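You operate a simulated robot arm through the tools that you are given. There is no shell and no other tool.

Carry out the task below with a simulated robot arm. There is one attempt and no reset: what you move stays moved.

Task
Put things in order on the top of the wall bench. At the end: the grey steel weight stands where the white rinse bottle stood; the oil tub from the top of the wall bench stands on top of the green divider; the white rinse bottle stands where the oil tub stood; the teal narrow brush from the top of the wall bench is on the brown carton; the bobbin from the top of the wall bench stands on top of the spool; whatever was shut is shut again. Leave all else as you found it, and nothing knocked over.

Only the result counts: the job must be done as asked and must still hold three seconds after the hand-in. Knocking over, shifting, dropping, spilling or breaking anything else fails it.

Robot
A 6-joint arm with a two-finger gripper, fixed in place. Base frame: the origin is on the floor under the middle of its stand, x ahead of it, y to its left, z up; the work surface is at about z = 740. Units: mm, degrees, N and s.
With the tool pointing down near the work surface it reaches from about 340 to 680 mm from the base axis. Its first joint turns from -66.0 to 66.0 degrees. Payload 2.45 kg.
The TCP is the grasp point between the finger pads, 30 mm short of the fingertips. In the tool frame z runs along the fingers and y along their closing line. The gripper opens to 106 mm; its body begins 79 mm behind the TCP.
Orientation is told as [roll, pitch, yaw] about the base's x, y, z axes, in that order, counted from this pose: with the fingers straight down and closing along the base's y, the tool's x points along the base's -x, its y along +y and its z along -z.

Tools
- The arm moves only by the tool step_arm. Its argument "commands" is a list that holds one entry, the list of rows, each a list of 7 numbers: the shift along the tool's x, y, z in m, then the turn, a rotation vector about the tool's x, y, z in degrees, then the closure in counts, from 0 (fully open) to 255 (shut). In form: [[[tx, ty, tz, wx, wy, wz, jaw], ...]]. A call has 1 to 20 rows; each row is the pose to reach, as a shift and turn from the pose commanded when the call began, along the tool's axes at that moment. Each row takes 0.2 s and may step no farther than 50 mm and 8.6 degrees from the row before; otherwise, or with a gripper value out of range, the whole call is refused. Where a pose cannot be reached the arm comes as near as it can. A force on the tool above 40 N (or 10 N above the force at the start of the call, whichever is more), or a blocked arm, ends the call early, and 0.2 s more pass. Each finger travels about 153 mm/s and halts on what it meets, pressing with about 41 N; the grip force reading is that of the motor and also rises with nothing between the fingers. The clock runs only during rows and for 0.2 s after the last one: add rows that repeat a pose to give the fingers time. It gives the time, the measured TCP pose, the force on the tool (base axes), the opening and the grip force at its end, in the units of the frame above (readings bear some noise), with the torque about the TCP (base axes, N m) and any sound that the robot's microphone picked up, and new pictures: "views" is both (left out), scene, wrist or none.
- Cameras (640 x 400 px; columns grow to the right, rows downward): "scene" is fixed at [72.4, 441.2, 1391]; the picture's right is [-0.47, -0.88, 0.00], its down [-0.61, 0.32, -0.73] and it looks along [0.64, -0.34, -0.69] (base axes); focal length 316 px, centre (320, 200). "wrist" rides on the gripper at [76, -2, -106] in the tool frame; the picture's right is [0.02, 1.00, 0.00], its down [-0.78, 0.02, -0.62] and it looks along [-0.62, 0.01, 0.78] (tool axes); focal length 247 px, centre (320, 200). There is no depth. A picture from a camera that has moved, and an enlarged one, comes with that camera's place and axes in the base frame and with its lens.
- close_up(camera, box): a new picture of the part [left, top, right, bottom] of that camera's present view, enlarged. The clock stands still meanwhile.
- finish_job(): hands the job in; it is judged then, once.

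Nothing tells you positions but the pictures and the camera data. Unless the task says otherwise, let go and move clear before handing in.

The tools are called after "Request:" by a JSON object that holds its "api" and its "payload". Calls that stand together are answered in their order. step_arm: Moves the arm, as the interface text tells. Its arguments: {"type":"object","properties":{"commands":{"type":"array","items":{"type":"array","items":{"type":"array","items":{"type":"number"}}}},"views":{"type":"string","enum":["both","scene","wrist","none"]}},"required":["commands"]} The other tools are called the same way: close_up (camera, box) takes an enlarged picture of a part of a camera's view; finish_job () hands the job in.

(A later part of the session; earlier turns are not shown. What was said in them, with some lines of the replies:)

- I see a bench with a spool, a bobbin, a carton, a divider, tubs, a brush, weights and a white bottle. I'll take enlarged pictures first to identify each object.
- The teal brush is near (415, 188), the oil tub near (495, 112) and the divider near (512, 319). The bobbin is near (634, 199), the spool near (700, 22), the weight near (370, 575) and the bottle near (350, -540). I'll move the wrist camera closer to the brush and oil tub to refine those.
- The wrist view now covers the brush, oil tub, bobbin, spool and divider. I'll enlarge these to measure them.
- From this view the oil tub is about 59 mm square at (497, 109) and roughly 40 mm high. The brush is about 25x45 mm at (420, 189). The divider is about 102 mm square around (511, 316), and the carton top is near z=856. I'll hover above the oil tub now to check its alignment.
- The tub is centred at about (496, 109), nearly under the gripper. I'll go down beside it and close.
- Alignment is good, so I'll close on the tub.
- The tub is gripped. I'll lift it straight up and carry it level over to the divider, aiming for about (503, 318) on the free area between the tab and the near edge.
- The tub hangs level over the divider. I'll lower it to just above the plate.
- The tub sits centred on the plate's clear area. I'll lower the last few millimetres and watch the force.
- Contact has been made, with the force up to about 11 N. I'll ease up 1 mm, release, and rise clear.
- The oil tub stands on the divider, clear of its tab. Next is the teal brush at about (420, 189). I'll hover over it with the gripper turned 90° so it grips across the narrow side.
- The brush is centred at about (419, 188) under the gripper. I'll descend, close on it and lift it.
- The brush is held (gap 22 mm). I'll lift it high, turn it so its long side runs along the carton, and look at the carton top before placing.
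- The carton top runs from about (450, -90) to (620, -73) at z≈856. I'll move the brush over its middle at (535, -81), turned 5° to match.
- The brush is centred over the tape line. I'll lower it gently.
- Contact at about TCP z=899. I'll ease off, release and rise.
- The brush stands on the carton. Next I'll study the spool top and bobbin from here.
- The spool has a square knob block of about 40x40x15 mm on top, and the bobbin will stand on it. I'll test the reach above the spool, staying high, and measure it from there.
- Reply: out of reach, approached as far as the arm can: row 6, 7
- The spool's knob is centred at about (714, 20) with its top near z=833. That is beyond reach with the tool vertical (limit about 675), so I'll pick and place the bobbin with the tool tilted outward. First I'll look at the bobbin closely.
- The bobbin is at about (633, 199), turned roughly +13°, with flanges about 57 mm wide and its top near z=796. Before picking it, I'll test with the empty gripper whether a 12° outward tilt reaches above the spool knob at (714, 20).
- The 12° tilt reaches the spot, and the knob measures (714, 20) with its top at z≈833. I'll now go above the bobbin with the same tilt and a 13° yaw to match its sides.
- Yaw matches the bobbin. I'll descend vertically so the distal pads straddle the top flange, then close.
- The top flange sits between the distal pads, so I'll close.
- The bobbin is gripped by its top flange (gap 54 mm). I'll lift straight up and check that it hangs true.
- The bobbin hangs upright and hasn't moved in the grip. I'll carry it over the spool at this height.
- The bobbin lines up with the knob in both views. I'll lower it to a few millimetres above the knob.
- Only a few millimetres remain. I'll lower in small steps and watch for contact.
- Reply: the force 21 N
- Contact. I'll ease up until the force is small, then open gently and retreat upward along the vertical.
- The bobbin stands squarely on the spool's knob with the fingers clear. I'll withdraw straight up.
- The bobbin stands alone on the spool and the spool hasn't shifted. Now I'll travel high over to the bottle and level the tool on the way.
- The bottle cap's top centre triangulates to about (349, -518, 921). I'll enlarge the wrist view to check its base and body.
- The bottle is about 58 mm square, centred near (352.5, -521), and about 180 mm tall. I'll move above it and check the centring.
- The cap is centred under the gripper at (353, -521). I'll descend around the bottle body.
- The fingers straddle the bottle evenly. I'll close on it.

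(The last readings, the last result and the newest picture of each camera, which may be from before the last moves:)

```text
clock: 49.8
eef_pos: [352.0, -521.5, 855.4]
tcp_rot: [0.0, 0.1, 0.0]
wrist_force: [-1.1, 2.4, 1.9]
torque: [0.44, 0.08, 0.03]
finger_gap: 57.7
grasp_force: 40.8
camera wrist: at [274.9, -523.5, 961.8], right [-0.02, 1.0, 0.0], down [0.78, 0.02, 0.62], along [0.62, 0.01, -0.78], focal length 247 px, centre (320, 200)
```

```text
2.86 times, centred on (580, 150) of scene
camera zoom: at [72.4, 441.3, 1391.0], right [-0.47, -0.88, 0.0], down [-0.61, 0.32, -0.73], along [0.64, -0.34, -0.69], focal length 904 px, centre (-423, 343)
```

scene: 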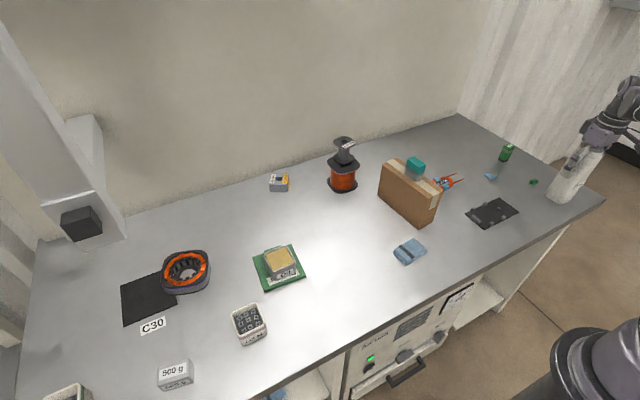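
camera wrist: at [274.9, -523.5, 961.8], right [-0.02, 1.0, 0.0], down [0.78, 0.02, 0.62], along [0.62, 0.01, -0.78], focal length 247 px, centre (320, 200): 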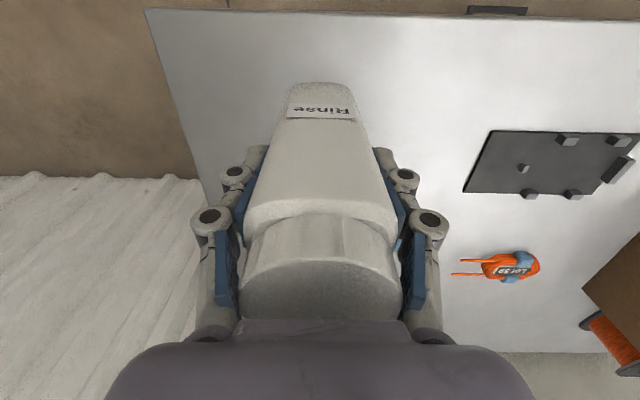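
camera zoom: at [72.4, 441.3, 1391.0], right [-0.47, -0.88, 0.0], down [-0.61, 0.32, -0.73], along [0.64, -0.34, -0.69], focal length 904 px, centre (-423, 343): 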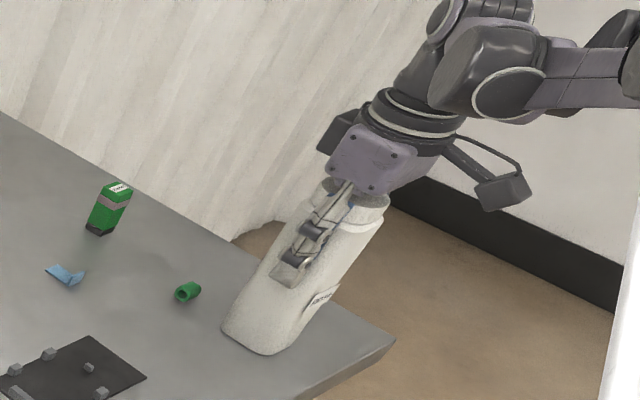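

Bottle gripped (58 mm). I'll lift slowly and check for tilt or slip.

Request:
{"api": "step_arm", "payload": {"commands": [[[0, 0, -0.004, 0, 0, 0, 255], [0, 0, -0.012, 0, 0, 0, 255], [0, 0, -0.025, 0, 0, 0, 255], [0, 0, -0.045, 0, 0, 0, 255], [0, 0, -0.045, 0, 0, 0, 255]]], "views": "both"}}

Request:
{"api": "close_up", "payload": {"camera": "scene", "box": [520, 60, 640, 220]}}

```text
clock: 51.0
eef_pos: [352.7, -519.7, 900.1]
tcp_rot: [-0.1, -0.1, -0.2]
wrist_force: [-0.2, -0.3, -4.6]
torque: [0.0, 0.01, 0.04]
finger_gap: 57.4
grasp_force: 41.2
camera wrist: at [274.9, -523.3, 1007.8], right [-0.02, 1.0, 0.0], down [0.78, 0.02, 0.62], along [0.62, 0.01, -0.78], focal length 247 px, centre (320, 200)
```

scene: 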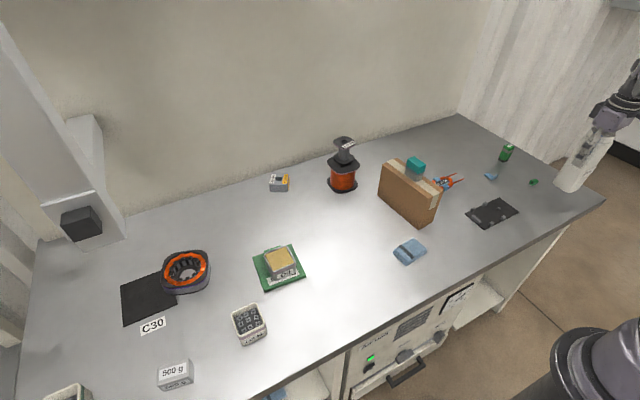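
wrist: 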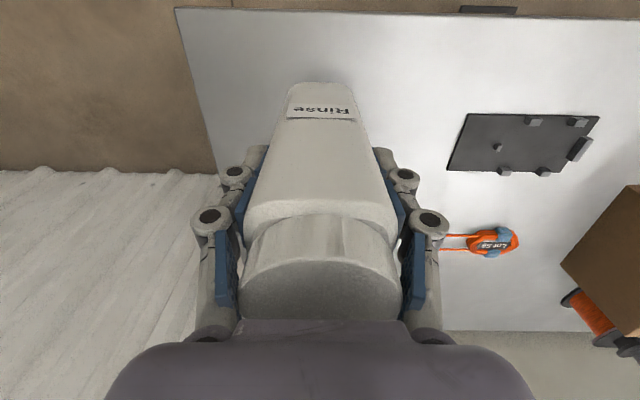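

```text
2.50 times, centred on (580, 140) of scene
camera zoom: at [72.4, 441.2, 1391.0], right [-0.47, -0.88, 0.0], down [-0.61, 0.32, -0.73], along [0.64, -0.34, -0.69], focal length 791 px, centre (-330, 350)
```

zoom: 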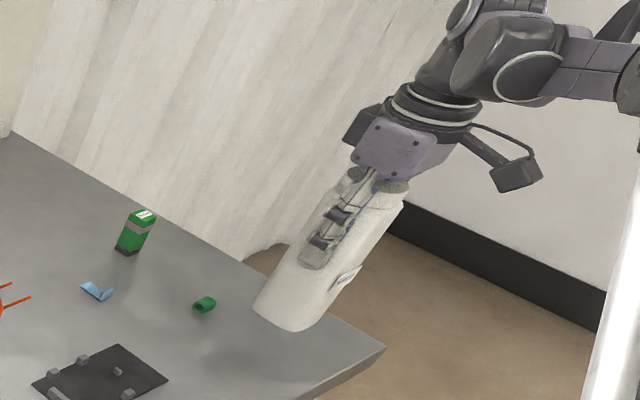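

The bottle hangs straight and weighs about 0.5 kg. I'll raise it well above everything before traversing.

Request:
{"api": "step_arm", "payload": {"commands": [[[0, 0, -0.02, 0, 0, 0, 255], [0, 0, -0.05, 0, 0, 0, 255], [0, 0, -0.085, 0, 0, 0, 255], [0, 0, -0.115, 0, 0, 0, 255], [0, 0, -0.135, 0, 0, 0, 255], [0, 0, -0.135, 0, 0, 0, 255]]], "views": "both"}}

```text
clock: 52.4
eef_pos: [350.5, -521.7, 1036.1]
tcp_rot: [-0.1, 0.0, -0.1]
wrist_force: [0.8, -0.1, -4.4]
torque: [0.04, 0.02, 0.0]
finger_gap: 57.5
grasp_force: 40.8
camera wrist: at [274.5, -523.6, 1142.6], right [-0.02, 1.0, 0.0], down [0.78, 0.02, 0.62], along [0.62, 0.01, -0.78], focal length 247 px, centre (320, 200)
```

scene: 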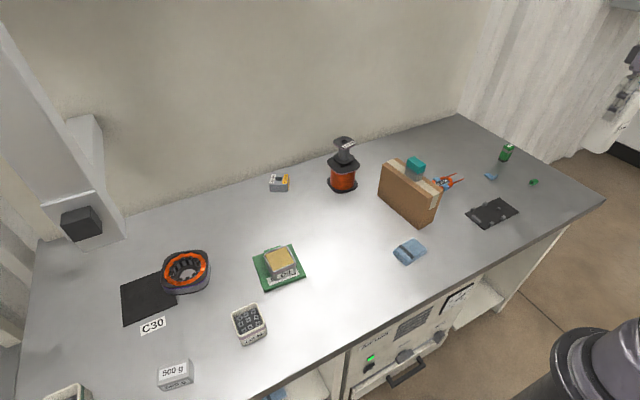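
wrist: 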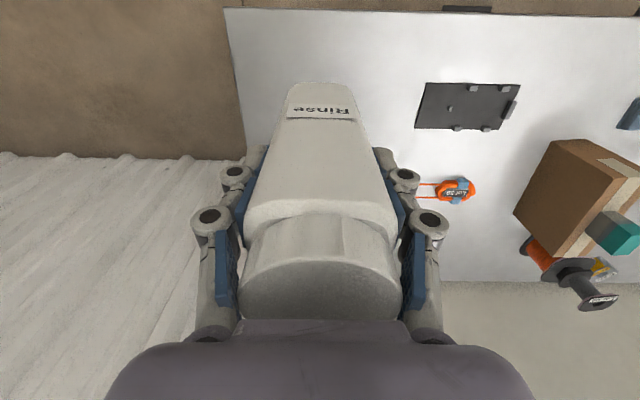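

Request:
{"api": "step_arm", "payload": {"commands": [[[-0.0029, 0.0126, 0, 0, 0, 0, 255], [-0.0086, 0.0378, 0, 0, 0, 0, 255], [-0.0172, 0.0756, 0, 0, 0, 0, 255], [-0.0258, 0.1134, 0, 0, 0, 0, 255], [-0.0344, 0.1512, 0, 0, 0, 0, 255], [-0.0431, 0.1889, 0, 0, 0, 0, 255], [-0.0517, 0.2267, 0, 0, 0, 0, 255], [-0.0603, 0.2645, 0, 0, 0, 0, 255], [-0.0689, 0.3023, 0, 0, 0, 0, 255], [-0.0775, 0.3401, 0, 0, 0, 0, 255], [-0.0861, 0.3779, 0, 0, 0, 0, 255], [-0.0947, 0.4157, 0, 0, 0, 0, 255], [-0.1033, 0.4535, 0, 0, 0, 0, 255], [-0.1119, 0.4912, 0, 0, 0, 0, 255], [-0.1205, 0.529, 0, 0, 0, 0, 255], [-0.1292, 0.5668, 0, 0, 0, 0, 255], [-0.1363, 0.5983, 0, 0, 0, 0, 255], [-0.1406, 0.6172, 0, 0, 0, 0, 255], [-0.1435, 0.6298, 0, 0, 0, 0, 255], [-0.1435, 0.6298, 0, 0, 0, 0, 255]]], "views": "both"}}

```text
clock: 56.6
eef_pos: [495.0, 109.9, 1034.5]
tcp_rot: [-0.1, 0.0, -0.1]
wrist_force: [0.4, -0.1, -4.8]
torque: [0.0, 0.03, 0.0]
finger_gap: 57.5
grasp_force: 40.9
camera wrist: at [418.5, 106.9, 1141.0], right [-0.02, 1.0, 0.0], down [0.78, 0.02, 0.62], along [0.62, 0.01, -0.78], focal length 247 px, centre (320, 200)
```

scene: 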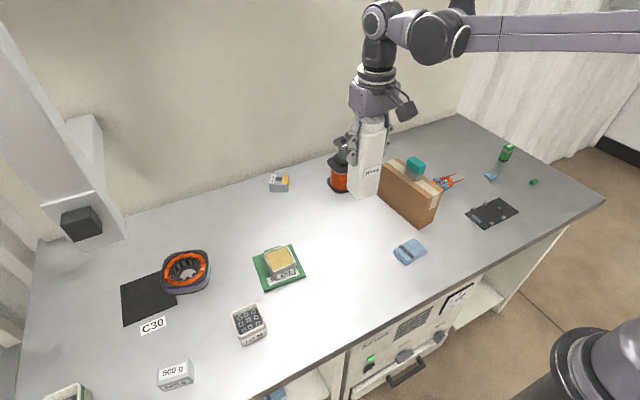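
wrist: 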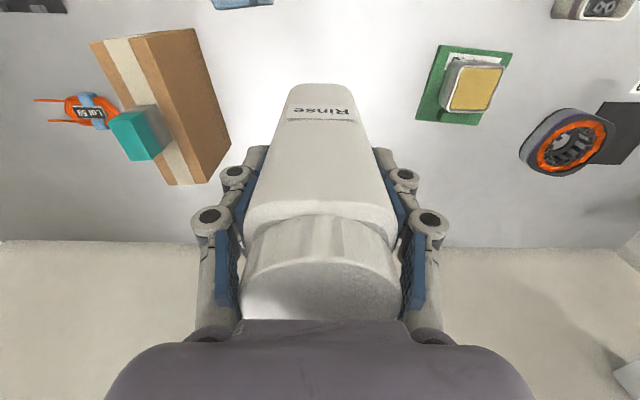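

The bottle is above the oil tub's old spot. I'll lower it to a few millimetres above the bench.

Request:
{"api": "step_arm", "payload": {"commands": [[[0, -0.0003, 0.025, 0, 0, 0, 255], [0, -0.0003, 0.06, 0, 0, 0, 255], [0, -0.0003, 0.095, 0, 0, 0, 255], [0, -0.0003, 0.13, 0, 0, 0, 255], [0, -0.0003, 0.155, 0, 0, 0, 255], [0, -0.0003, 0.168, 0, 0, 0, 255], [0, -0.0003, 0.173, 0, 0, 0, 255], [0, -0.0003, 0.173, 0, 0, 0, 255]]], "views": "both"}}

Request:
{"api": "close_up", "payload": {"camera": "scene", "box": [300, 120, 440, 270]}}

```text
clock: 58.4
eef_pos: [494.9, 108.0, 860.6]
tcp_rot: [0.0, 0.0, -0.1]
wrist_force: [-0.3, 0.3, -4.0]
torque: [-0.04, 0.01, -0.01]
finger_gap: 57.5
grasp_force: 41.6
camera wrist: at [418.4, 105.4, 968.0], right [-0.02, 1.0, 0.0], down [0.78, 0.02, 0.62], along [0.62, 0.01, -0.78], focal length 247 px, centre (320, 200)
```

scene: 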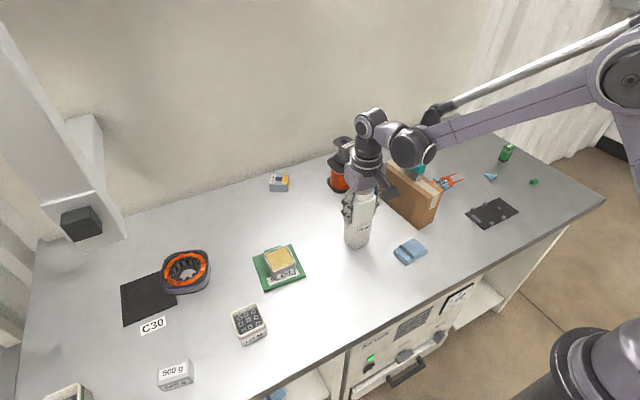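
wrist: 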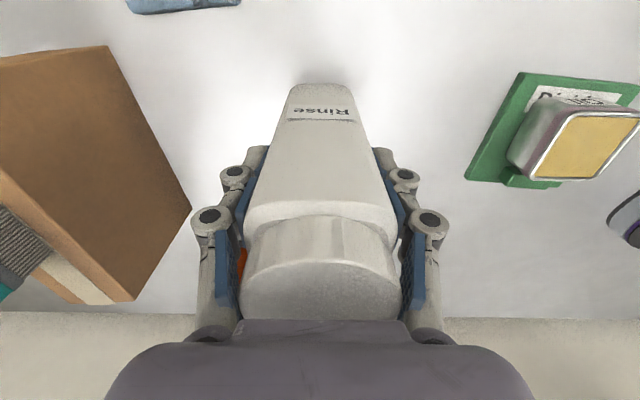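

```text
2.67 times, centred on (370, 195) of scene
camera zoom: at [72.5, 441.3, 1391.0], right [-0.47, -0.88, 0.0], down [-0.61, 0.32, -0.73], along [0.64, -0.34, -0.69], focal length 844 px, centre (187, 213)
```

zoom: 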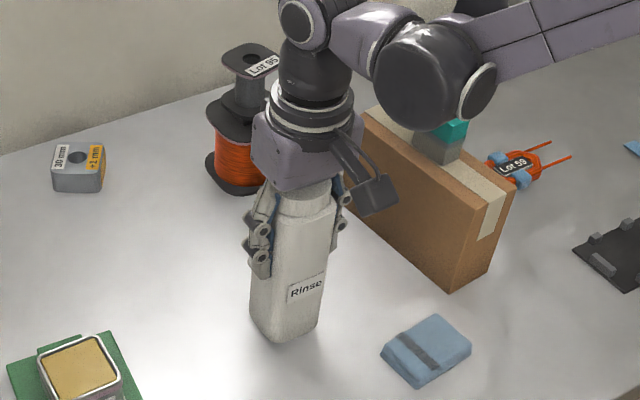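

Request:
{"api": "step_arm", "payload": {"commands": [[[0, 0, 0.002, 0, 0, 0, 255], [0, 0, 0.004, 0, 0, 0, 255], [0, 0, 0.0055, 0, 0, 0, 255], [0, 0, 0.0055, 0, 0, 0, 255]]], "views": "none"}}

```text
clock: 59.4
eef_pos: [494.5, 108.5, 856.5]
tcp_rot: [-0.1, 0.0, -0.1]
wrist_force: [-0.2, 0.6, -4.7]
torque: [0.0, 0.03, -0.01]
finger_gap: 57.4
grasp_force: 41.0
```

Request:
{"api": "step_arm", "payload": {"commands": [[[0, 0, 0.001, 0, 0, 0, 255], [0, 0, 0.002, 0, 0, 0, 255], [0, 0, 0.002, 0, 0, 0, 255]]], "views": "none"}}

```text
clock: 60.2
eef_pos: [496.8, 108.2, 856.1]
tcp_rot: [-0.1, -0.1, -0.1]
wrist_force: [-0.8, -0.5, 21.5]
torque: [0.49, -0.13, 0.0]
finger_gap: 57.4
grasp_force: 40.9
```

The bottle has touched down. I'll ease off slightly, release, and check that it stands by itself.

Request:
{"api": "step_arm", "payload": {"commands": [[[0, 0, -0.001, 0, 0, 0, 255], [0, 0, -0.001, 0, 0, 0, 110], [0, 0, -0.001, 0, 0, 0, 80], [0, 0, -0.001, 0, 0, 0, 40], [0, 0, -0.001, 0, 0, 0, 0], [0, 0, -0.001, 0, 0, 0, 0]]], "views": "both"}}

```text
clock: 61.6
eef_pos: [496.0, 107.8, 854.8]
tcp_rot: [-0.1, 0.0, -0.1]
wrist_force: [-0.1, 0.1, -0.2]
torque: [-0.03, 0.04, 0.01]
finger_gap: 105.8
grasp_force: 0.0
camera wrist: at [418.6, 105.7, 962.0], right [-0.02, 1.0, 0.0], down [0.78, 0.02, 0.62], along [0.62, 0.01, -0.78], focal length 247 px, centre (320, 200)
```

scene: 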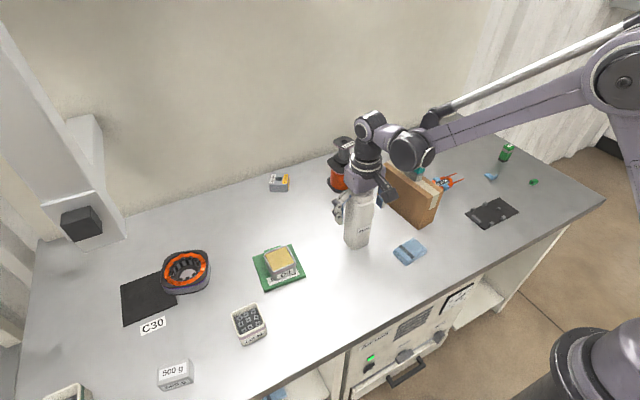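
wrist: 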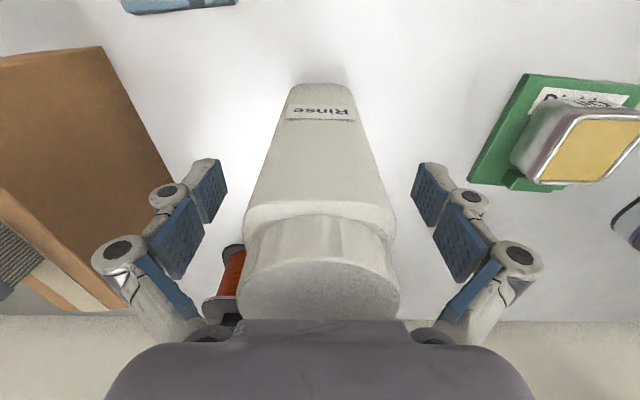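

The bottle stands on its own. I'll rise straight up and go over to look at the weight.

Request:
{"api": "step_arm", "payload": {"commands": [[[0, 0, -0.03, 0, 0, 0, 0], [0, 0, -0.07, 0, 0, 0, 0], [0, 0, -0.11, 0, 0, 0, 0], [0, 0, -0.14, 0, 0, 0, 0], [0.012, 0.035, -0.14, 0, 0, 0, 0], [0.024, 0.07, -0.14, 0, 0, 0, 0], [0.036, 0.105, -0.14, 0, 0, 0, 0], [0.048, 0.14, -0.14, 0, 0, 0, 0], [0.06, 0.175, -0.14, 0, 0, 0, 0], [0.072, 0.21, -0.14, 0, 0, 0, 0], [0.084, 0.245, -0.14, 0, 0, 0, 0], [0.096, 0.28, -0.14, 0, 0, 0, 0], [0.108, 0.315, -0.14, 0, 0, 0, 0], [0.12, 0.35, -0.14, 0, 0, 0, 0], [0.126, 0.37, -0.14, 0, 0, 0, 0], [0.126, 0.37, -0.14, 0, 0, 0, 0]]], "views": "both"}}

Request:
{"api": "close_up", "payload": {"camera": "wrist", "box": [320, 0, 520, 140]}}

Request:
{"api": "close_up", "payload": {"camera": "scene", "box": [120, 320, 240, 400]}}

```text
clock: 65.0
eef_pos: [371.1, 479.1, 993.7]
tcp_rot: [0.0, 0.0, 0.0]
wrist_force: [0.0, 0.0, -0.6]
torque: [0.02, 0.01, -0.01]
finger_gap: 106.3
grasp_force: 0.1
camera wrist: at [293.4, 477.1, 1100.9], right [-0.02, 1.0, 0.0], down [0.78, 0.02, 0.62], along [0.62, 0.01, -0.78], focal length 247 px, centre (320, 200)
```

scene: 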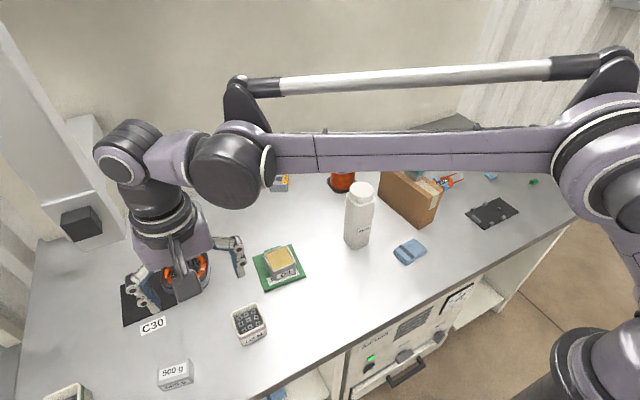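
wrist: 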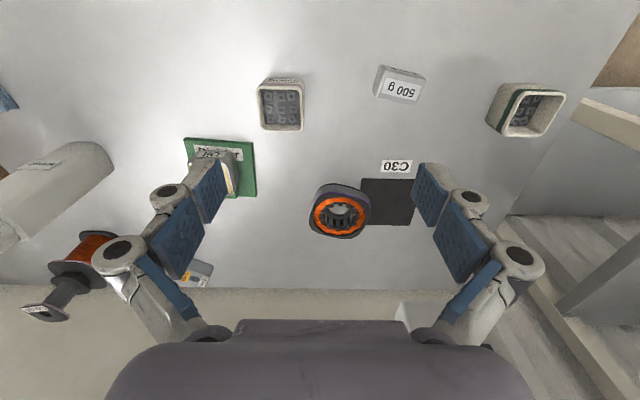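

```text
2.86 times, centred on (420, 70) of wrist
camera zoom: at [293.4, 477.1, 1100.9], right [-0.02, 1.0, 0.0], down [0.78, 0.02, 0.62], along [0.62, 0.01, -0.78], focal length 706 px, centre (34, 571)
```

zoom: 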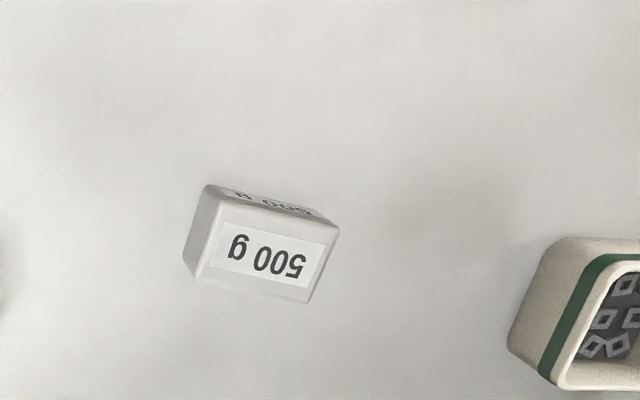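

```text
5.00 times, centred on (180, 360) of scene
camera zoom: at [72.4, 441.3, 1391.0], right [-0.47, -0.88, 0.0], down [-0.61, 0.32, -0.73], along [0.64, -0.34, -0.69], focal length 1582 px, centre (1020, -600)
```

zoom: 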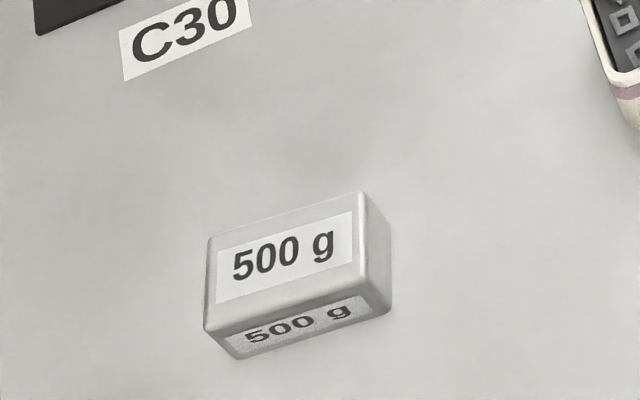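

The 500 g weight is centred at about (375.5, 580.5), roughly 53x29x32 mm and turned about -12°. It is slightly beyond vertical reach (r≈691), so I'll approach with yaw 78° and an 8° outward tilt, gripping across its narrow side.

Request:
{"api": "step_arm", "payload": {"commands": [[[-0.0004, 0.0099, 0.0, -0.55, -0.67, -7.8, 0], [-0.0008, 0.0198, 0.0, -1.09, -1.34, -15.6, 0], [-0.0012, 0.0297, 0.01, -1.64, -2.02, -23.4, 0], [-0.0016, 0.0396, 0.02, -2.19, -2.69, -31.3, 0], [-0.002, 0.0495, 0.035, -2.73, -3.36, -39.1, 0], [-0.0023, 0.0593, 0.05, -3.28, -4.03, -46.9, 0], [-0.0027, 0.0692, 0.065, -3.83, -4.7, -54.7, 0], [-0.0031, 0.0791, 0.08, -4.38, -5.38, -62.5, 0], [-0.0035, 0.089, 0.1, -4.92, -6.05, -70.3, 0], [-0.0039, 0.0989, 0.12, -5.47, -6.72, -78.16, 0], [-0.0039, 0.0989, 0.1437, -5.47, -6.72, -78.16, 0], [-0.0039, 0.0989, 0.1437, -5.47, -6.72, -78.16, 0]]], "views": "both"}}

Request:
{"api": "close_up", "payload": {"camera": "wrist", "box": [220, 60, 420, 200]}}

```text
clock: 67.6
eef_pos: [375.3, 576.1, 849.2]
tcp_rot: [0.1, -7.8, 78.2]
wrist_force: [0.4, 0.0, 0.6]
torque: [-0.01, 0.01, -0.02]
finger_gap: 106.2
grasp_force: 0.0
camera wrist: at [356.7, 487.0, 944.7], right [-0.98, 0.18, 0.0], down [0.12, 0.68, 0.72], along [0.13, 0.71, -0.69], focal length 247 px, centre (320, 200)
```

scene: 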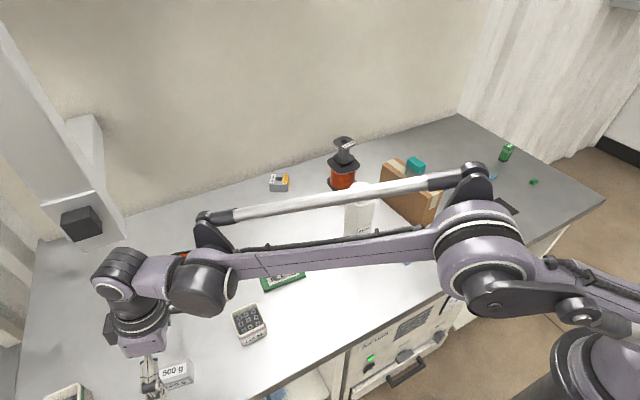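
wrist: 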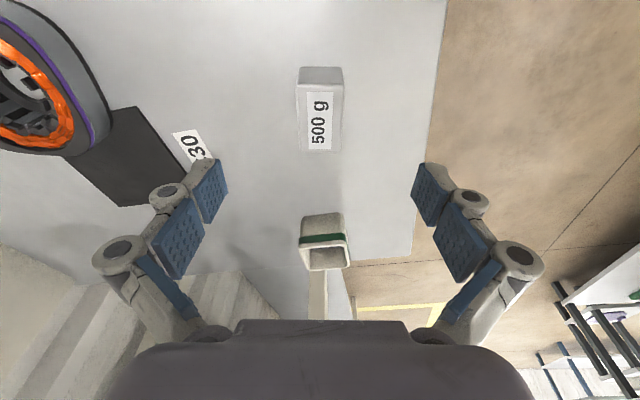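

```text
2.86 times, centred on (320, 130) of wrist
camera zoom: at [356.7, 487.0, 944.7], right [-0.98, 0.18, 0.0], down [0.12, 0.68, 0.72], along [0.13, 0.71, -0.69], focal length 706 px, centre (320, 400)
```

zoom: 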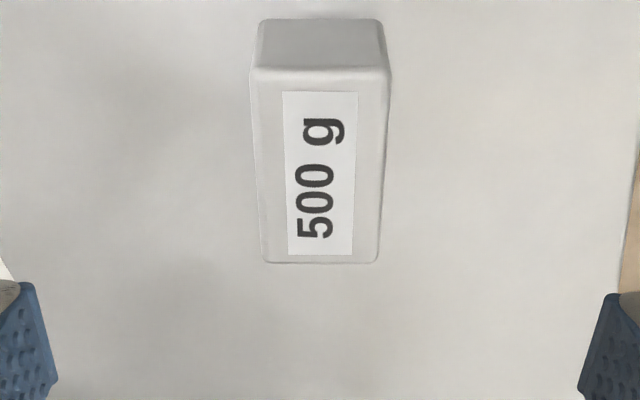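

The weight lines up well under the tilted gripper. I'll descend vertically to it and close.

Request:
{"api": "step_arm", "payload": {"commands": [[[0.0034, 0, 0.0245, 0, 0, 0, 0], [0.0068, 0, 0.049, 0, 0, 0, 0], [0.009, 0, 0.065, 0, 0, 0, 0], [0.0102, 0, 0.0735, 0, 0, 0, 0], [0.0102, 0, 0.0735, 0, 0, 0, 0]]], "views": "both"}}

Request:
{"api": "close_up", "payload": {"camera": "scene", "box": [100, 310, 240, 400]}}

```text
clock: 68.8
eef_pos: [373.6, 576.5, 776.5]
tcp_rot: [0.1, -7.9, 78.2]
wrist_force: [0.4, 0.5, -0.5]
torque: [0.01, -0.05, 0.02]
finger_gap: 105.9
grasp_force: 0.2
camera wrist: at [356.8, 486.8, 870.7], right [-0.98, 0.18, 0.0], down [0.12, 0.68, 0.72], along [0.13, 0.71, -0.69], focal length 247 px, centre (320, 200)
```

scene: 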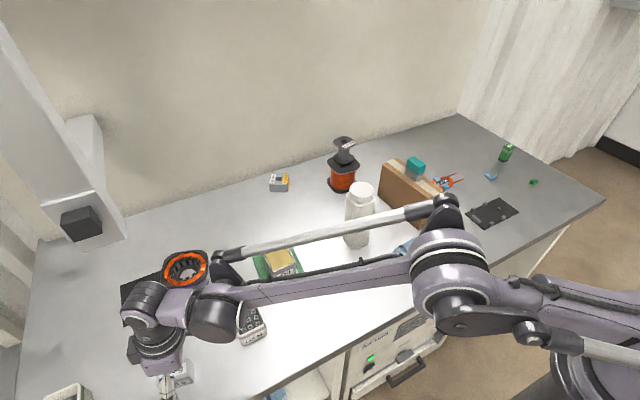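
wrist: 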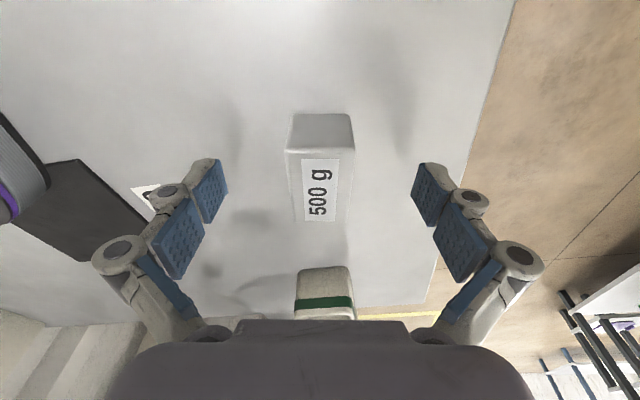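

```text
4.44 times, centred on (170, 355) of scene
camera zoom: at [72.4, 441.2, 1391.0], right [-0.47, -0.88, 0.0], down [-0.61, 0.32, -0.73], along [0.64, -0.34, -0.69], focal length 1407 px, centre (987, -489)
```

zoom: 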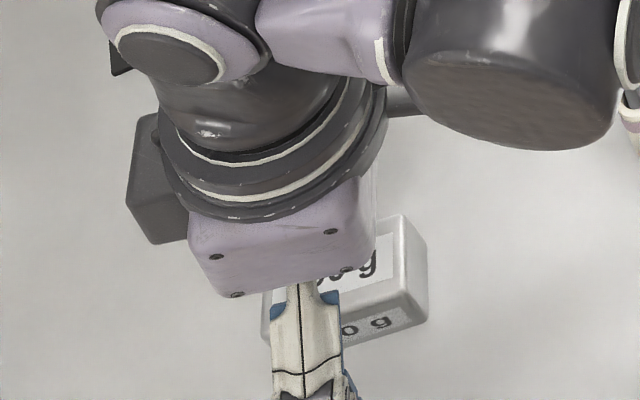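

Request:
{"api": "step_arm", "payload": {"commands": [[[0, 0, 0, 0, 0, 0, 80], [0, 0, 0, 0, 0, 0, 140], [0, 0, 0, 0, 0, 0, 180], [0, 0, 0, 0, 0, 0, 255], [0, 0, 0, 0, 0, 0, 255]]], "views": "wrist"}}

```text
clock: 70.0
eef_pos: [373.8, 577.3, 775.7]
tcp_rot: [0.0, -7.9, 78.1]
wrist_force: [-0.2, 0.4, 2.1]
torque: [0.09, 0.05, -0.05]
finger_gap: 33.3
grasp_force: 40.6
camera wrist: at [356.8, 486.9, 871.1], right [-0.98, 0.18, 0.0], down [0.12, 0.68, 0.72], along [0.13, 0.71, -0.69], focal length 247 px, centre (320, 200)
```

wrist: 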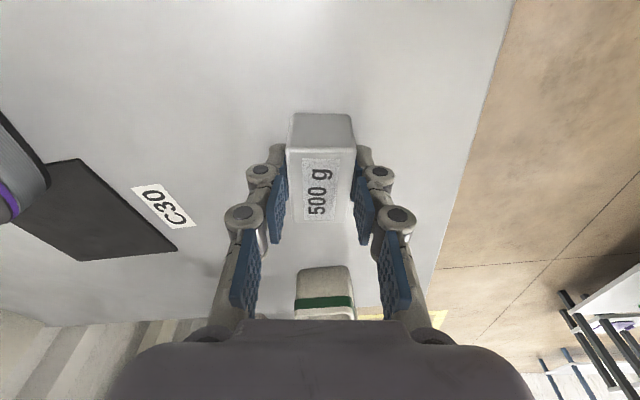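

Weight gripped (33 mm). I'll lift it straight up.

Request:
{"api": "step_arm", "payload": {"commands": [[[-0.0013, 0, -0.009, 0, 0, 0, 255], [-0.004, 0, -0.029, 0, 0, 0, 255], [-0.0088, 0, -0.0638, 0, 0, 0, 255], [-0.0139, 0, -0.1003, 0, 0, 0, 255], [-0.0195, 0, -0.1404, 0, 0, 0, 255], [-0.0253, 0, -0.1823, 0, 0, 0, 255], [-0.0253, 0, -0.1823, 0, 0, 0, 255]]], "views": "both"}}

```text
clock: 71.6
eef_pos: [373.4, 578.3, 960.5]
tcp_rot: [-0.1, -7.9, 78.3]
wrist_force: [0.4, -0.4, -5.2]
torque: [0.0, 0.02, 0.0]
finger_gap: 33.3
grasp_force: 41.1
camera wrist: at [355.7, 487.7, 1056.0], right [-0.98, 0.18, 0.0], down [0.12, 0.68, 0.72], along [0.13, 0.71, -0.69], focal length 247 px, centre (320, 200)
```

scene: 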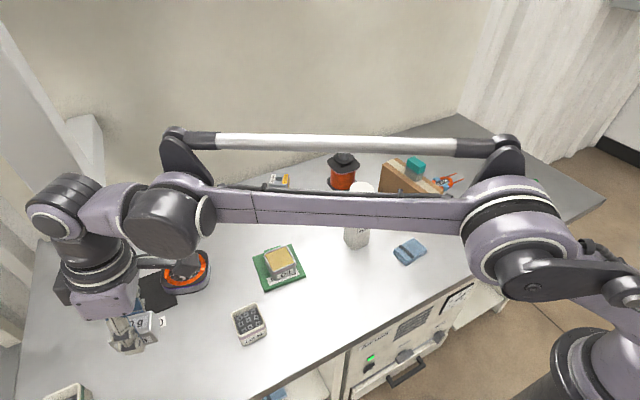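
wrist: 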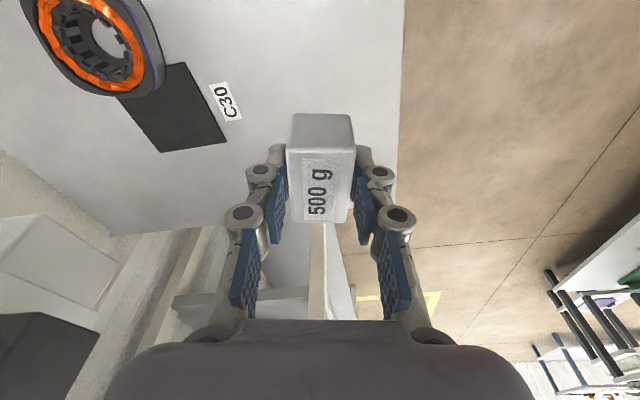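

Now I'll traverse towards the middle at this height, rotating about the vertical so the weight stays level.

Request:
{"api": "step_arm", "payload": {"commands": [[[0.0111, -0.0029, -0.0015, 0.21, 0, 1.55, 255], [0.0333, -0.0086, -0.0046, 0.64, 0, 4.65, 255], [0.0665, -0.0172, -0.0092, 1.29, 0, 9.3, 255], [0.1025, -0.0265, -0.0142, 1.99, 0, 14.33, 255], [0.1386, -0.0359, -0.0192, 2.69, 0, 19.37, 255], [0.1746, -0.0452, -0.0242, 3.38, 0, 24.4, 255], [0.2106, -0.0545, -0.0292, 4.08, 0, 29.43, 255], [0.2466, -0.0639, -0.0342, 4.78, 0, 34.47, 255], [0.2826, -0.0732, -0.0392, 5.48, 0, 39.5, 255], [0.3187, -0.0825, -0.0442, 6.18, 0, 44.54, 255], [0.3547, -0.0918, -0.0492, 6.87, 0, 49.57, 255], [0.3907, -0.1012, -0.0542, 7.57, 0, 54.61, 255], [0.4267, -0.1105, -0.0592, 8.27, 0, 59.64, 255], [0.4628, -0.1198, -0.0642, 8.97, 0, 64.68, 255], [0.4988, -0.1292, -0.0692, 9.67, 0, 69.71, 255], [0.5265, -0.1363, -0.0731, 10.2, 0, 73.59, 255], [0.5431, -0.1406, -0.0754, 10.53, 0, 75.91, 255], [0.5542, -0.1435, -0.0769, 10.74, 0, 77.46, 255], [0.5542, -0.1435, -0.0769, 10.74, 0, 77.46, 255]]], "views": "both"}}

```text
clock: 75.6
eef_pos: [401.4, -0.7, 960.3]
tcp_rot: [0.1, -7.9, 0.1]
wrist_force: [0.6, 0.6, -4.5]
torque: [-0.01, 0.0, 0.03]
finger_gap: 33.5
grasp_force: 40.8
camera wrist: at [309.6, -2.8, 1055.4], right [-0.02, 1.0, 0.0], down [0.69, 0.02, 0.72], along [0.72, 0.01, -0.69], focal length 247 px, centre (320, 200)
```

scene: 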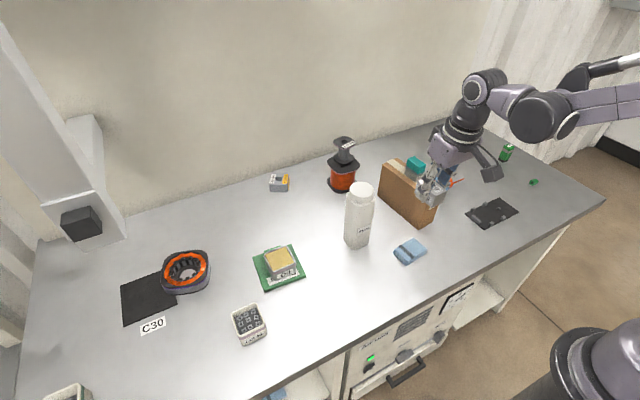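
wrist: 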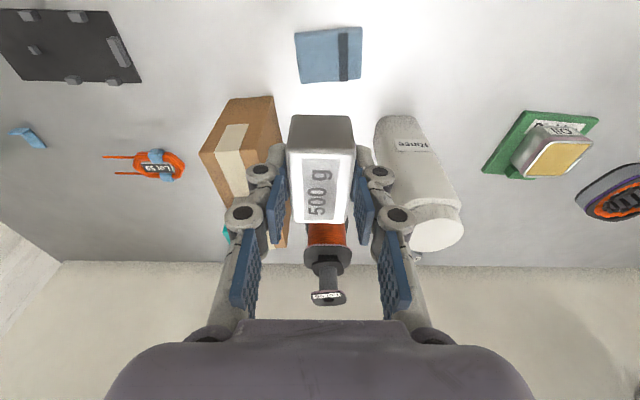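

Weight is still level. I'll continue to above the bottle's old spot (353, -521).

Request:
{"api": "step_arm", "payload": {"commands": [[[0.001, -0.0104, -0.0001, 0, 0, 0, 255], [0.0035, -0.0364, -0.0005, 0, 0, 0, 255], [0.0069, -0.0729, -0.001, 0, 0, 0, 255], [0.0104, -0.1093, -0.0014, 0, 0, 0, 255], [0.0139, -0.1457, -0.0019, 0, 0, 0, 255], [0.0173, -0.1822, -0.0024, 0, 0, 0, 255], [0.0208, -0.2186, -0.0029, 0, 0, 0, 255], [0.0243, -0.255, -0.0034, 0, 0, 0, 255], [0.0277, -0.2915, -0.0039, 0, 0, 0, 255], [0.0312, -0.3279, -0.0043, 0, 0, 0, 255], [0.0347, -0.3644, -0.0048, 0, 0, 0, 255], [0.0381, -0.4008, -0.0053, 0, 0, 0, 255], [0.0416, -0.4372, -0.0058, 0, 0, 0, 255], [0.045, -0.4737, -0.0063, 0, 0, 0, 255], [0.0475, -0.4997, -0.0066, 0, 0, 0, 255], [0.049, -0.5153, -0.0068, 0, 0, 0, 255], [0.0495, -0.5205, -0.0069, 0, 0, 0, 255], [0.0495, -0.5205, -0.0069, 0, 0, 0, 255]]], "views": "both"}}

```text
clock: 79.4
eef_pos: [351.9, -519.9, 960.6]
tcp_rot: [0.0, -7.9, 0.0]
wrist_force: [-0.4, -0.3, -4.5]
torque: [0.0, 0.05, -0.05]
finger_gap: 33.4
grasp_force: 41.4
camera wrist: at [260.0, -522.9, 1055.2], right [-0.02, 1.0, 0.0], down [0.69, 0.02, 0.72], along [0.72, 0.01, -0.69], focal length 247 px, centre (320, 200)
```

scene: 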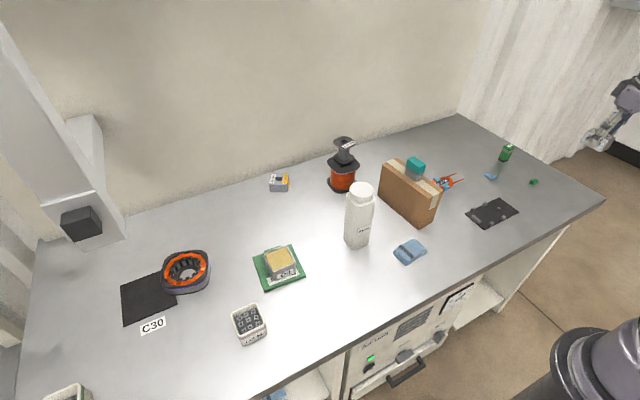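
wrist: 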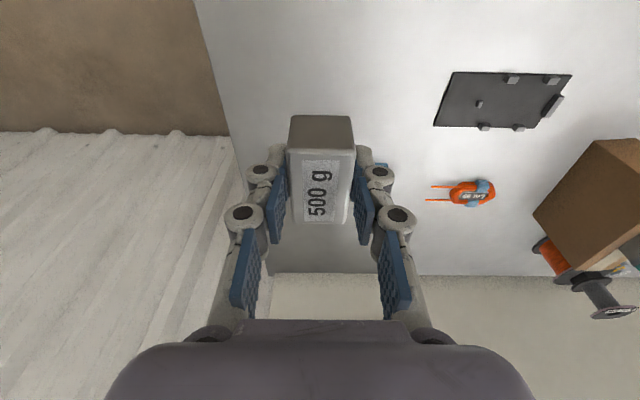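

Request:
{"api": "step_arm", "payload": {"commands": [[[0.0025, -0.0005, 0.0178, 0, 0, 0, 255], [0.0069, -0.0005, 0.0498, 0, 0, 0, 255], [0.0119, -0.0005, 0.0853, 0, 0, 0, 255], [0.0168, -0.0005, 0.1209, 0, 0, 0, 255], [0.021, -0.0005, 0.1511, 0, 0, 0, 255], [0.0235, -0.0005, 0.1689, 0, 0, 0, 255], [0.0247, -0.0005, 0.1778, 0, 0, 0, 255], [0.0247, -0.0005, 0.1778, 0, 0, 0, 255]]], "views": "both"}}

Request:
{"api": "close_up", "payload": {"camera": "scene", "box": [520, 100, 640, 220]}}

```text
clock: 81.2
eef_pos: [351.8, -522.5, 779.1]
tcp_rot: [-0.1, -7.9, 0.0]
wrist_force: [-0.6, 0.1, -5.0]
torque: [0.0, 0.01, -0.02]
finger_gap: 33.3
grasp_force: 41.3
camera wrist: at [260.8, -524.5, 875.7], right [-0.02, 1.0, 0.0], down [0.69, 0.02, 0.72], along [0.72, 0.01, -0.69], focal length 247 px, centre (320, 200)
```

scene: 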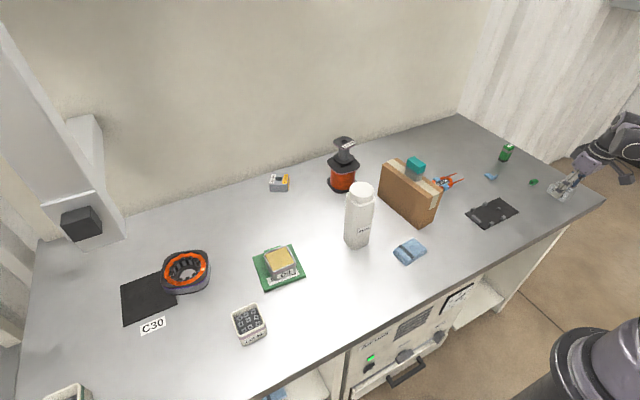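
wrist: 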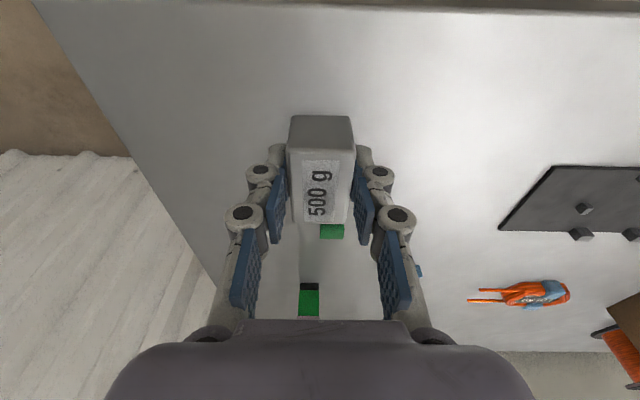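

```text
3.33 times, centred on (580, 160) of scene
camera zoom: at [72.4, 441.2, 1391.0], right [-0.47, -0.88, 0.0], down [-0.61, 0.32, -0.73], along [0.64, -0.34, -0.69], focal length 1055 px, centre (-547, 333)
```

zoom: 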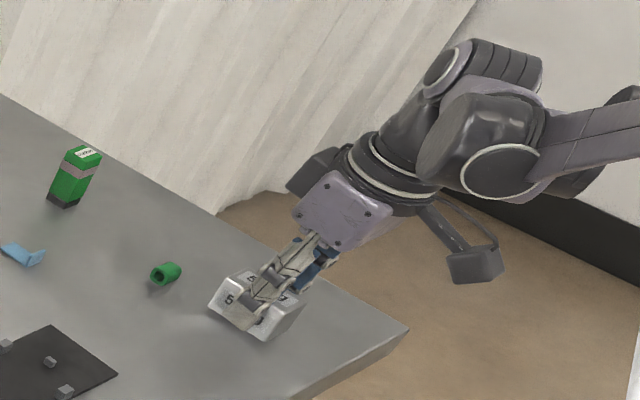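

Request:
{"api": "step_arm", "payload": {"commands": [[[0.0003, 0, 0.002, 0, 0, 0, 255], [0.0005, 0, 0.0035, 0, 0, 0, 255], [0.0005, 0, 0.0035, 0, 0, 0, 255]]], "views": "none"}}

```text
clock: 82.0
eef_pos: [352.9, -521.2, 776.3]
tcp_rot: [0.0, -7.9, 0.0]
wrist_force: [-0.2, 0.2, -4.4]
torque: [-0.02, -0.01, -0.02]
finger_gap: 33.4
grasp_force: 40.6
```

Request:
{"api": "step_arm", "payload": {"commands": [[[0.0001, 0, 0.001, 0, 0, 0, 255], [0.0003, 0, 0.002, 0, 0, 0, 255], [0.0003, 0, 0.002, 0, 0, 0, 255]]], "views": "none"}}

```text
clock: 82.8
eef_pos: [351.0, -520.8, 776.2]
tcp_rot: [0.0, -8.0, 0.0]
wrist_force: [0.6, 0.1, 11.7]
torque: [0.04, 0.15, 0.02]
finger_gap: 33.4
grasp_force: 40.8
```

The weight has touched the bench. I'll ease off, release and rise clear.

Request:
{"api": "step_arm", "payload": {"commands": [[[-0.0001, 0, -0.0007, 0, 0, 0, 255], [-0.0001, 0, -0.0007, 0, 0, 0, 160], [-0.0001, 0, -0.0007, 0, 0, 0, 120], [-0.0001, 0, -0.0007, 0, 0, 0, 60], [-0.0001, 0, -0.0007, 0, 0, 0, 0], [-0.0001, 0, -0.0007, 0, 0, 0, 0], [-0.0042, 0, -0.0305, 0, 0, 0, 0], [-0.0096, 0, -0.0693, 0, 0, 0, 0], [-0.0151, 0, -0.109, 0, 0, 0, 0], [-0.0206, 0, -0.1486, 0, 0, 0, 0], [-0.0206, 0, -0.1486, 0, 0, 0, 0]]], "views": "both"}}

Request:
{"api": "close_up", "payload": {"camera": "wrist", "box": [220, 40, 420, 200]}}

Request:
{"api": "close_up", "payload": {"camera": "scene", "box": [480, 130, 620, 230]}}

```text
clock: 85.2
eef_pos: [350.7, -520.3, 925.4]
tcp_rot: [0.0, -7.9, 0.1]
wrist_force: [-0.2, -0.2, 0.1]
torque: [-0.01, 0.02, 0.01]
finger_gap: 105.9
grasp_force: 0.0
camera wrist: at [260.3, -523.4, 1020.1], right [-0.02, 1.0, 0.0], down [0.69, 0.02, 0.72], along [0.72, 0.01, -0.69], focal length 247 px, centre (320, 200)
```

scene: 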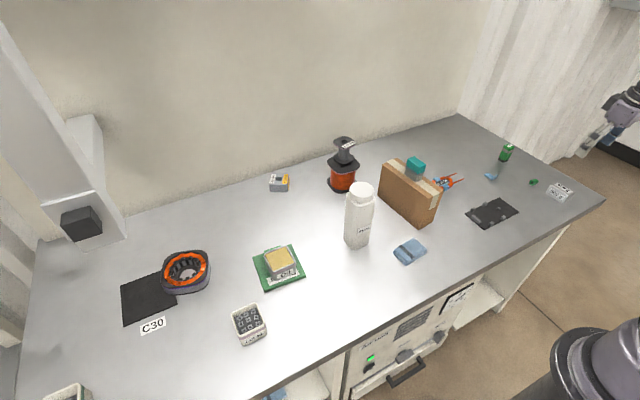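
wrist: 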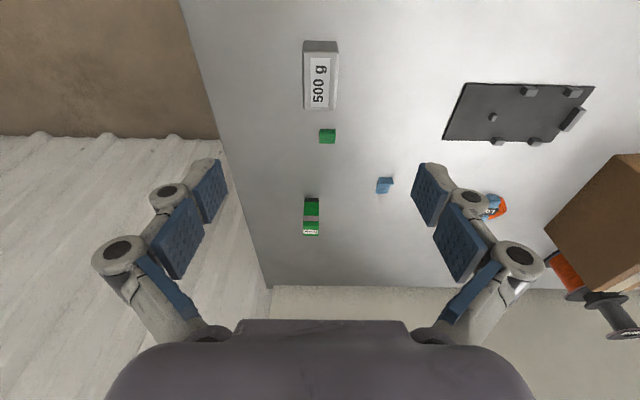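

```text
2.50 times, centred on (320, 120) of wrist
camera zoom: at [260.3, -523.4, 1020.1], right [-0.02, 1.0, 0.0], down [0.69, 0.02, 0.72], along [0.72, 0.01, -0.69], focal length 617 px, centre (320, 400)
```

zoom: 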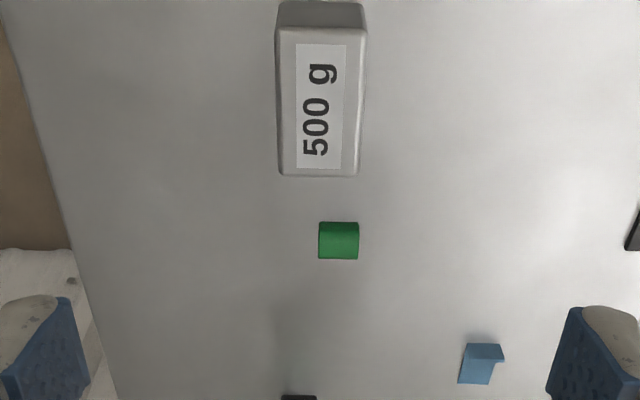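

```text
4.00 times, centred on (550, 180) of scene
camera zoom: at [72.4, 441.2, 1391.0], right [-0.47, -0.88, 0.0], down [-0.61, 0.32, -0.73], along [0.64, -0.34, -0.69], focal length 1266 px, centre (-600, 280)
```

zoom: 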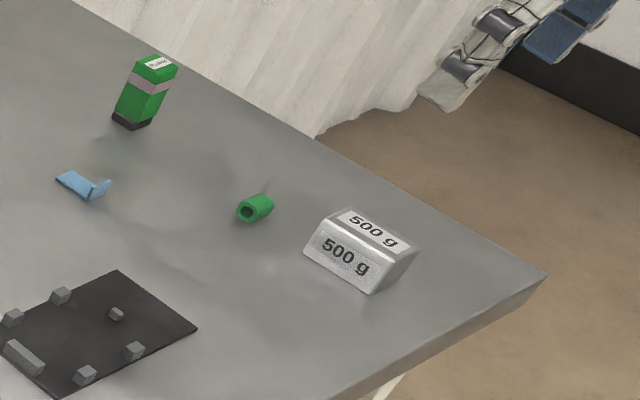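

The weight stands at the bottle's old spot, centred at about (353, -521). I'll raise the arm clear and go back near the start pose for an overall check.

Request:
{"api": "step_arm", "payload": {"commands": [[[-0.005, 0, -0.04, 0, 0, 0, 0], [-0.011, 0, -0.08, 0, 2, 0, 0], [-0.016, 0, -0.12, 0, 4, 0, 0], [-0.02, 0.03, -0.15, 0, 6, 0, 0], [-0.018, 0.07, -0.16, 0, 7.9, 0, 0], [-0.016, 0.11, -0.161, 0, 7.9, 0, 0], [-0.014, 0.15, -0.161, 0, 7.9, 0, 0], [-0.012, 0.19, -0.161, 0, 7.9, 0, 0], [-0.01, 0.23, -0.161, 0, 7.9, 0, 0], [-0.008, 0.27, -0.161, 0, 7.9, 0, 0], [-0.006, 0.31, -0.161, 0, 7.9, 0, 0], [-0.004, 0.35, -0.161, 0, 7.9, 0, 0], [-0.002, 0.39, -0.161, 0, 7.9, 0, 0], [-0.002, 0.43, -0.161, 0, 7.9, 0, 0], [-0.002, 0.47, -0.161, 0, 7.9, 0, 0], [-0.002, 0.5, -0.161, 0, 7.9, 0, 0], [-0.002, 0.5, -0.161, 0, 7.9, 0, 0]]], "views": "both"}}

Request:
{"api": "close_up", "payload": {"camera": "scene", "box": [240, 130, 460, 290]}}

Request:
{"api": "close_up", "payload": {"camera": "wrist", "box": [160, 60, 480, 280]}}

Request:
{"api": "close_up", "payload": {"camera": "scene", "box": [30, 230, 310, 400]}}

```text
clock: 88.8
eef_pos: [330.5, -20.9, 1084.1]
tcp_rot: [-0.1, 0.0, 0.0]
wrist_force: [-1.0, -0.1, -0.7]
torque: [0.0, -0.01, 0.01]
finger_gap: 106.0
grasp_force: 0.0
camera wrist: at [253.3, -23.7, 1191.1], right [-0.02, 1.0, 0.0], down [0.78, 0.02, 0.62], along [0.62, 0.01, -0.78], focal length 247 px, centre (320, 200)
```

scene: 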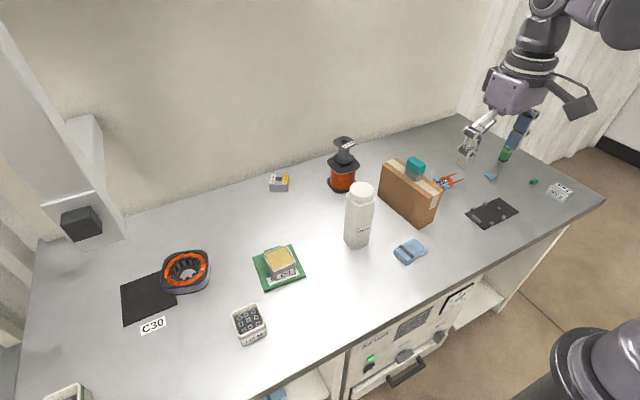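
wrist: 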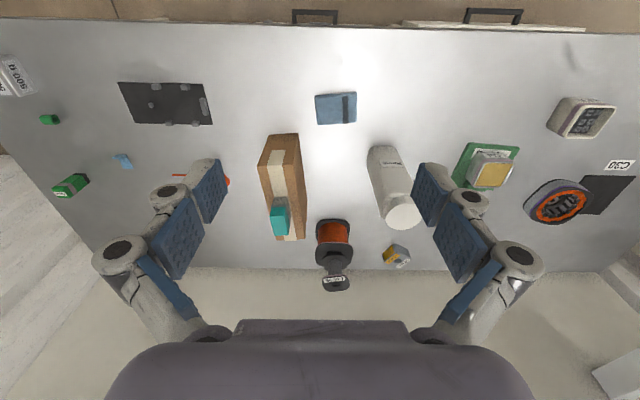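

```text
2.50 times, centred on (350, 210) of scene
camera zoom: at [72.4, 441.3, 1391.0], right [-0.47, -0.88, 0.0], down [-0.61, 0.32, -0.73], along [0.64, -0.34, -0.69], focal length 791 px, centre (245, 175)
```

zoom: 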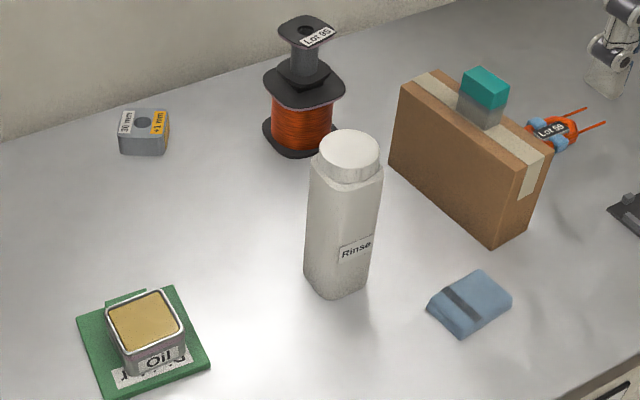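

```text
1.82 times, centred on (320, 170) of wrist
camera zoom: at [253.3, -23.7, 1191.1], right [-0.02, 1.0, 0.0], down [0.78, 0.02, 0.62], along [0.62, 0.01, -0.78], focal length 449 px, centre (320, 254)
```

zoom: 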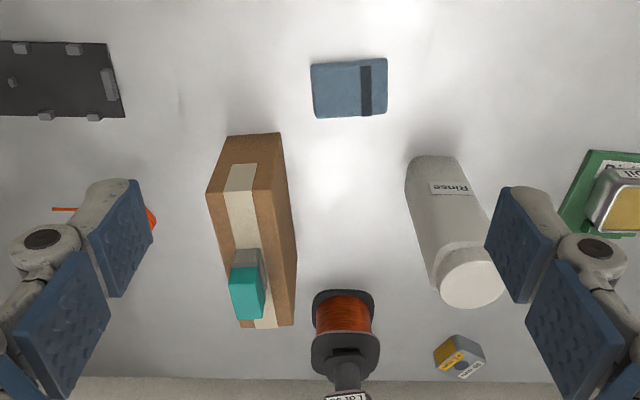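

```text
2.29 times, centred on (170, 315) of scene
camera zoom: at [72.4, 441.3, 1391.0], right [-0.47, -0.88, 0.0], down [-0.61, 0.32, -0.73], along [0.64, -0.34, -0.69], focal length 723 px, centre (663, -63)
```

zoom: 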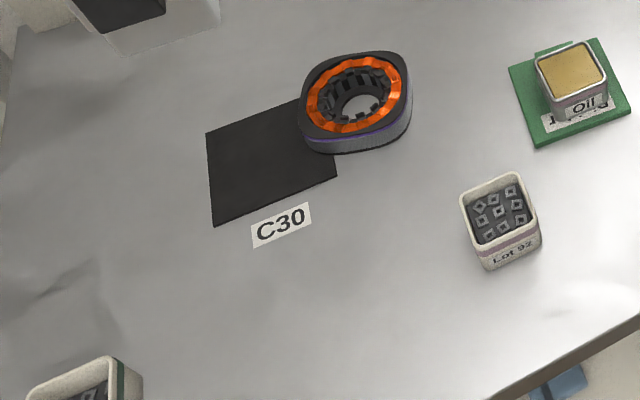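

Everything is in place:
- The oil tub is on the divider.
- The rinse bottle is where the oil tub stood.
- The weight is where the bottle stood.
- The brush is on the carton.
- The bobbin is on the spool.

Nothing else has moved and nothing was opened. The hand is empty and clear, so I'll hand the job in.

Request:
{"api": "finish_job", "payload": {}}

```text
The job is handed in.
```

The job is handed in. In the last pictures, all five items were in place and everything else on the bench looked as I found it:

- **Weight:** the grey steel weight stands where the white rinse bottle stood.
- **Oil tub:** it stands on the green divider, clear of the raised tab, and the divider has not shifted.
- **Rinse bottle:** it stands upright where the oil tub stood.
- **Brush:** the teal brush stands on its bristles on top of the brown carton.
- **Bobbin:** it stands on the raised square knob on top of the spool, since the flange around the knob is too narrow for it.

I opened nothing, so nothing needed shutting again. The gripper is empty and clear of everything.
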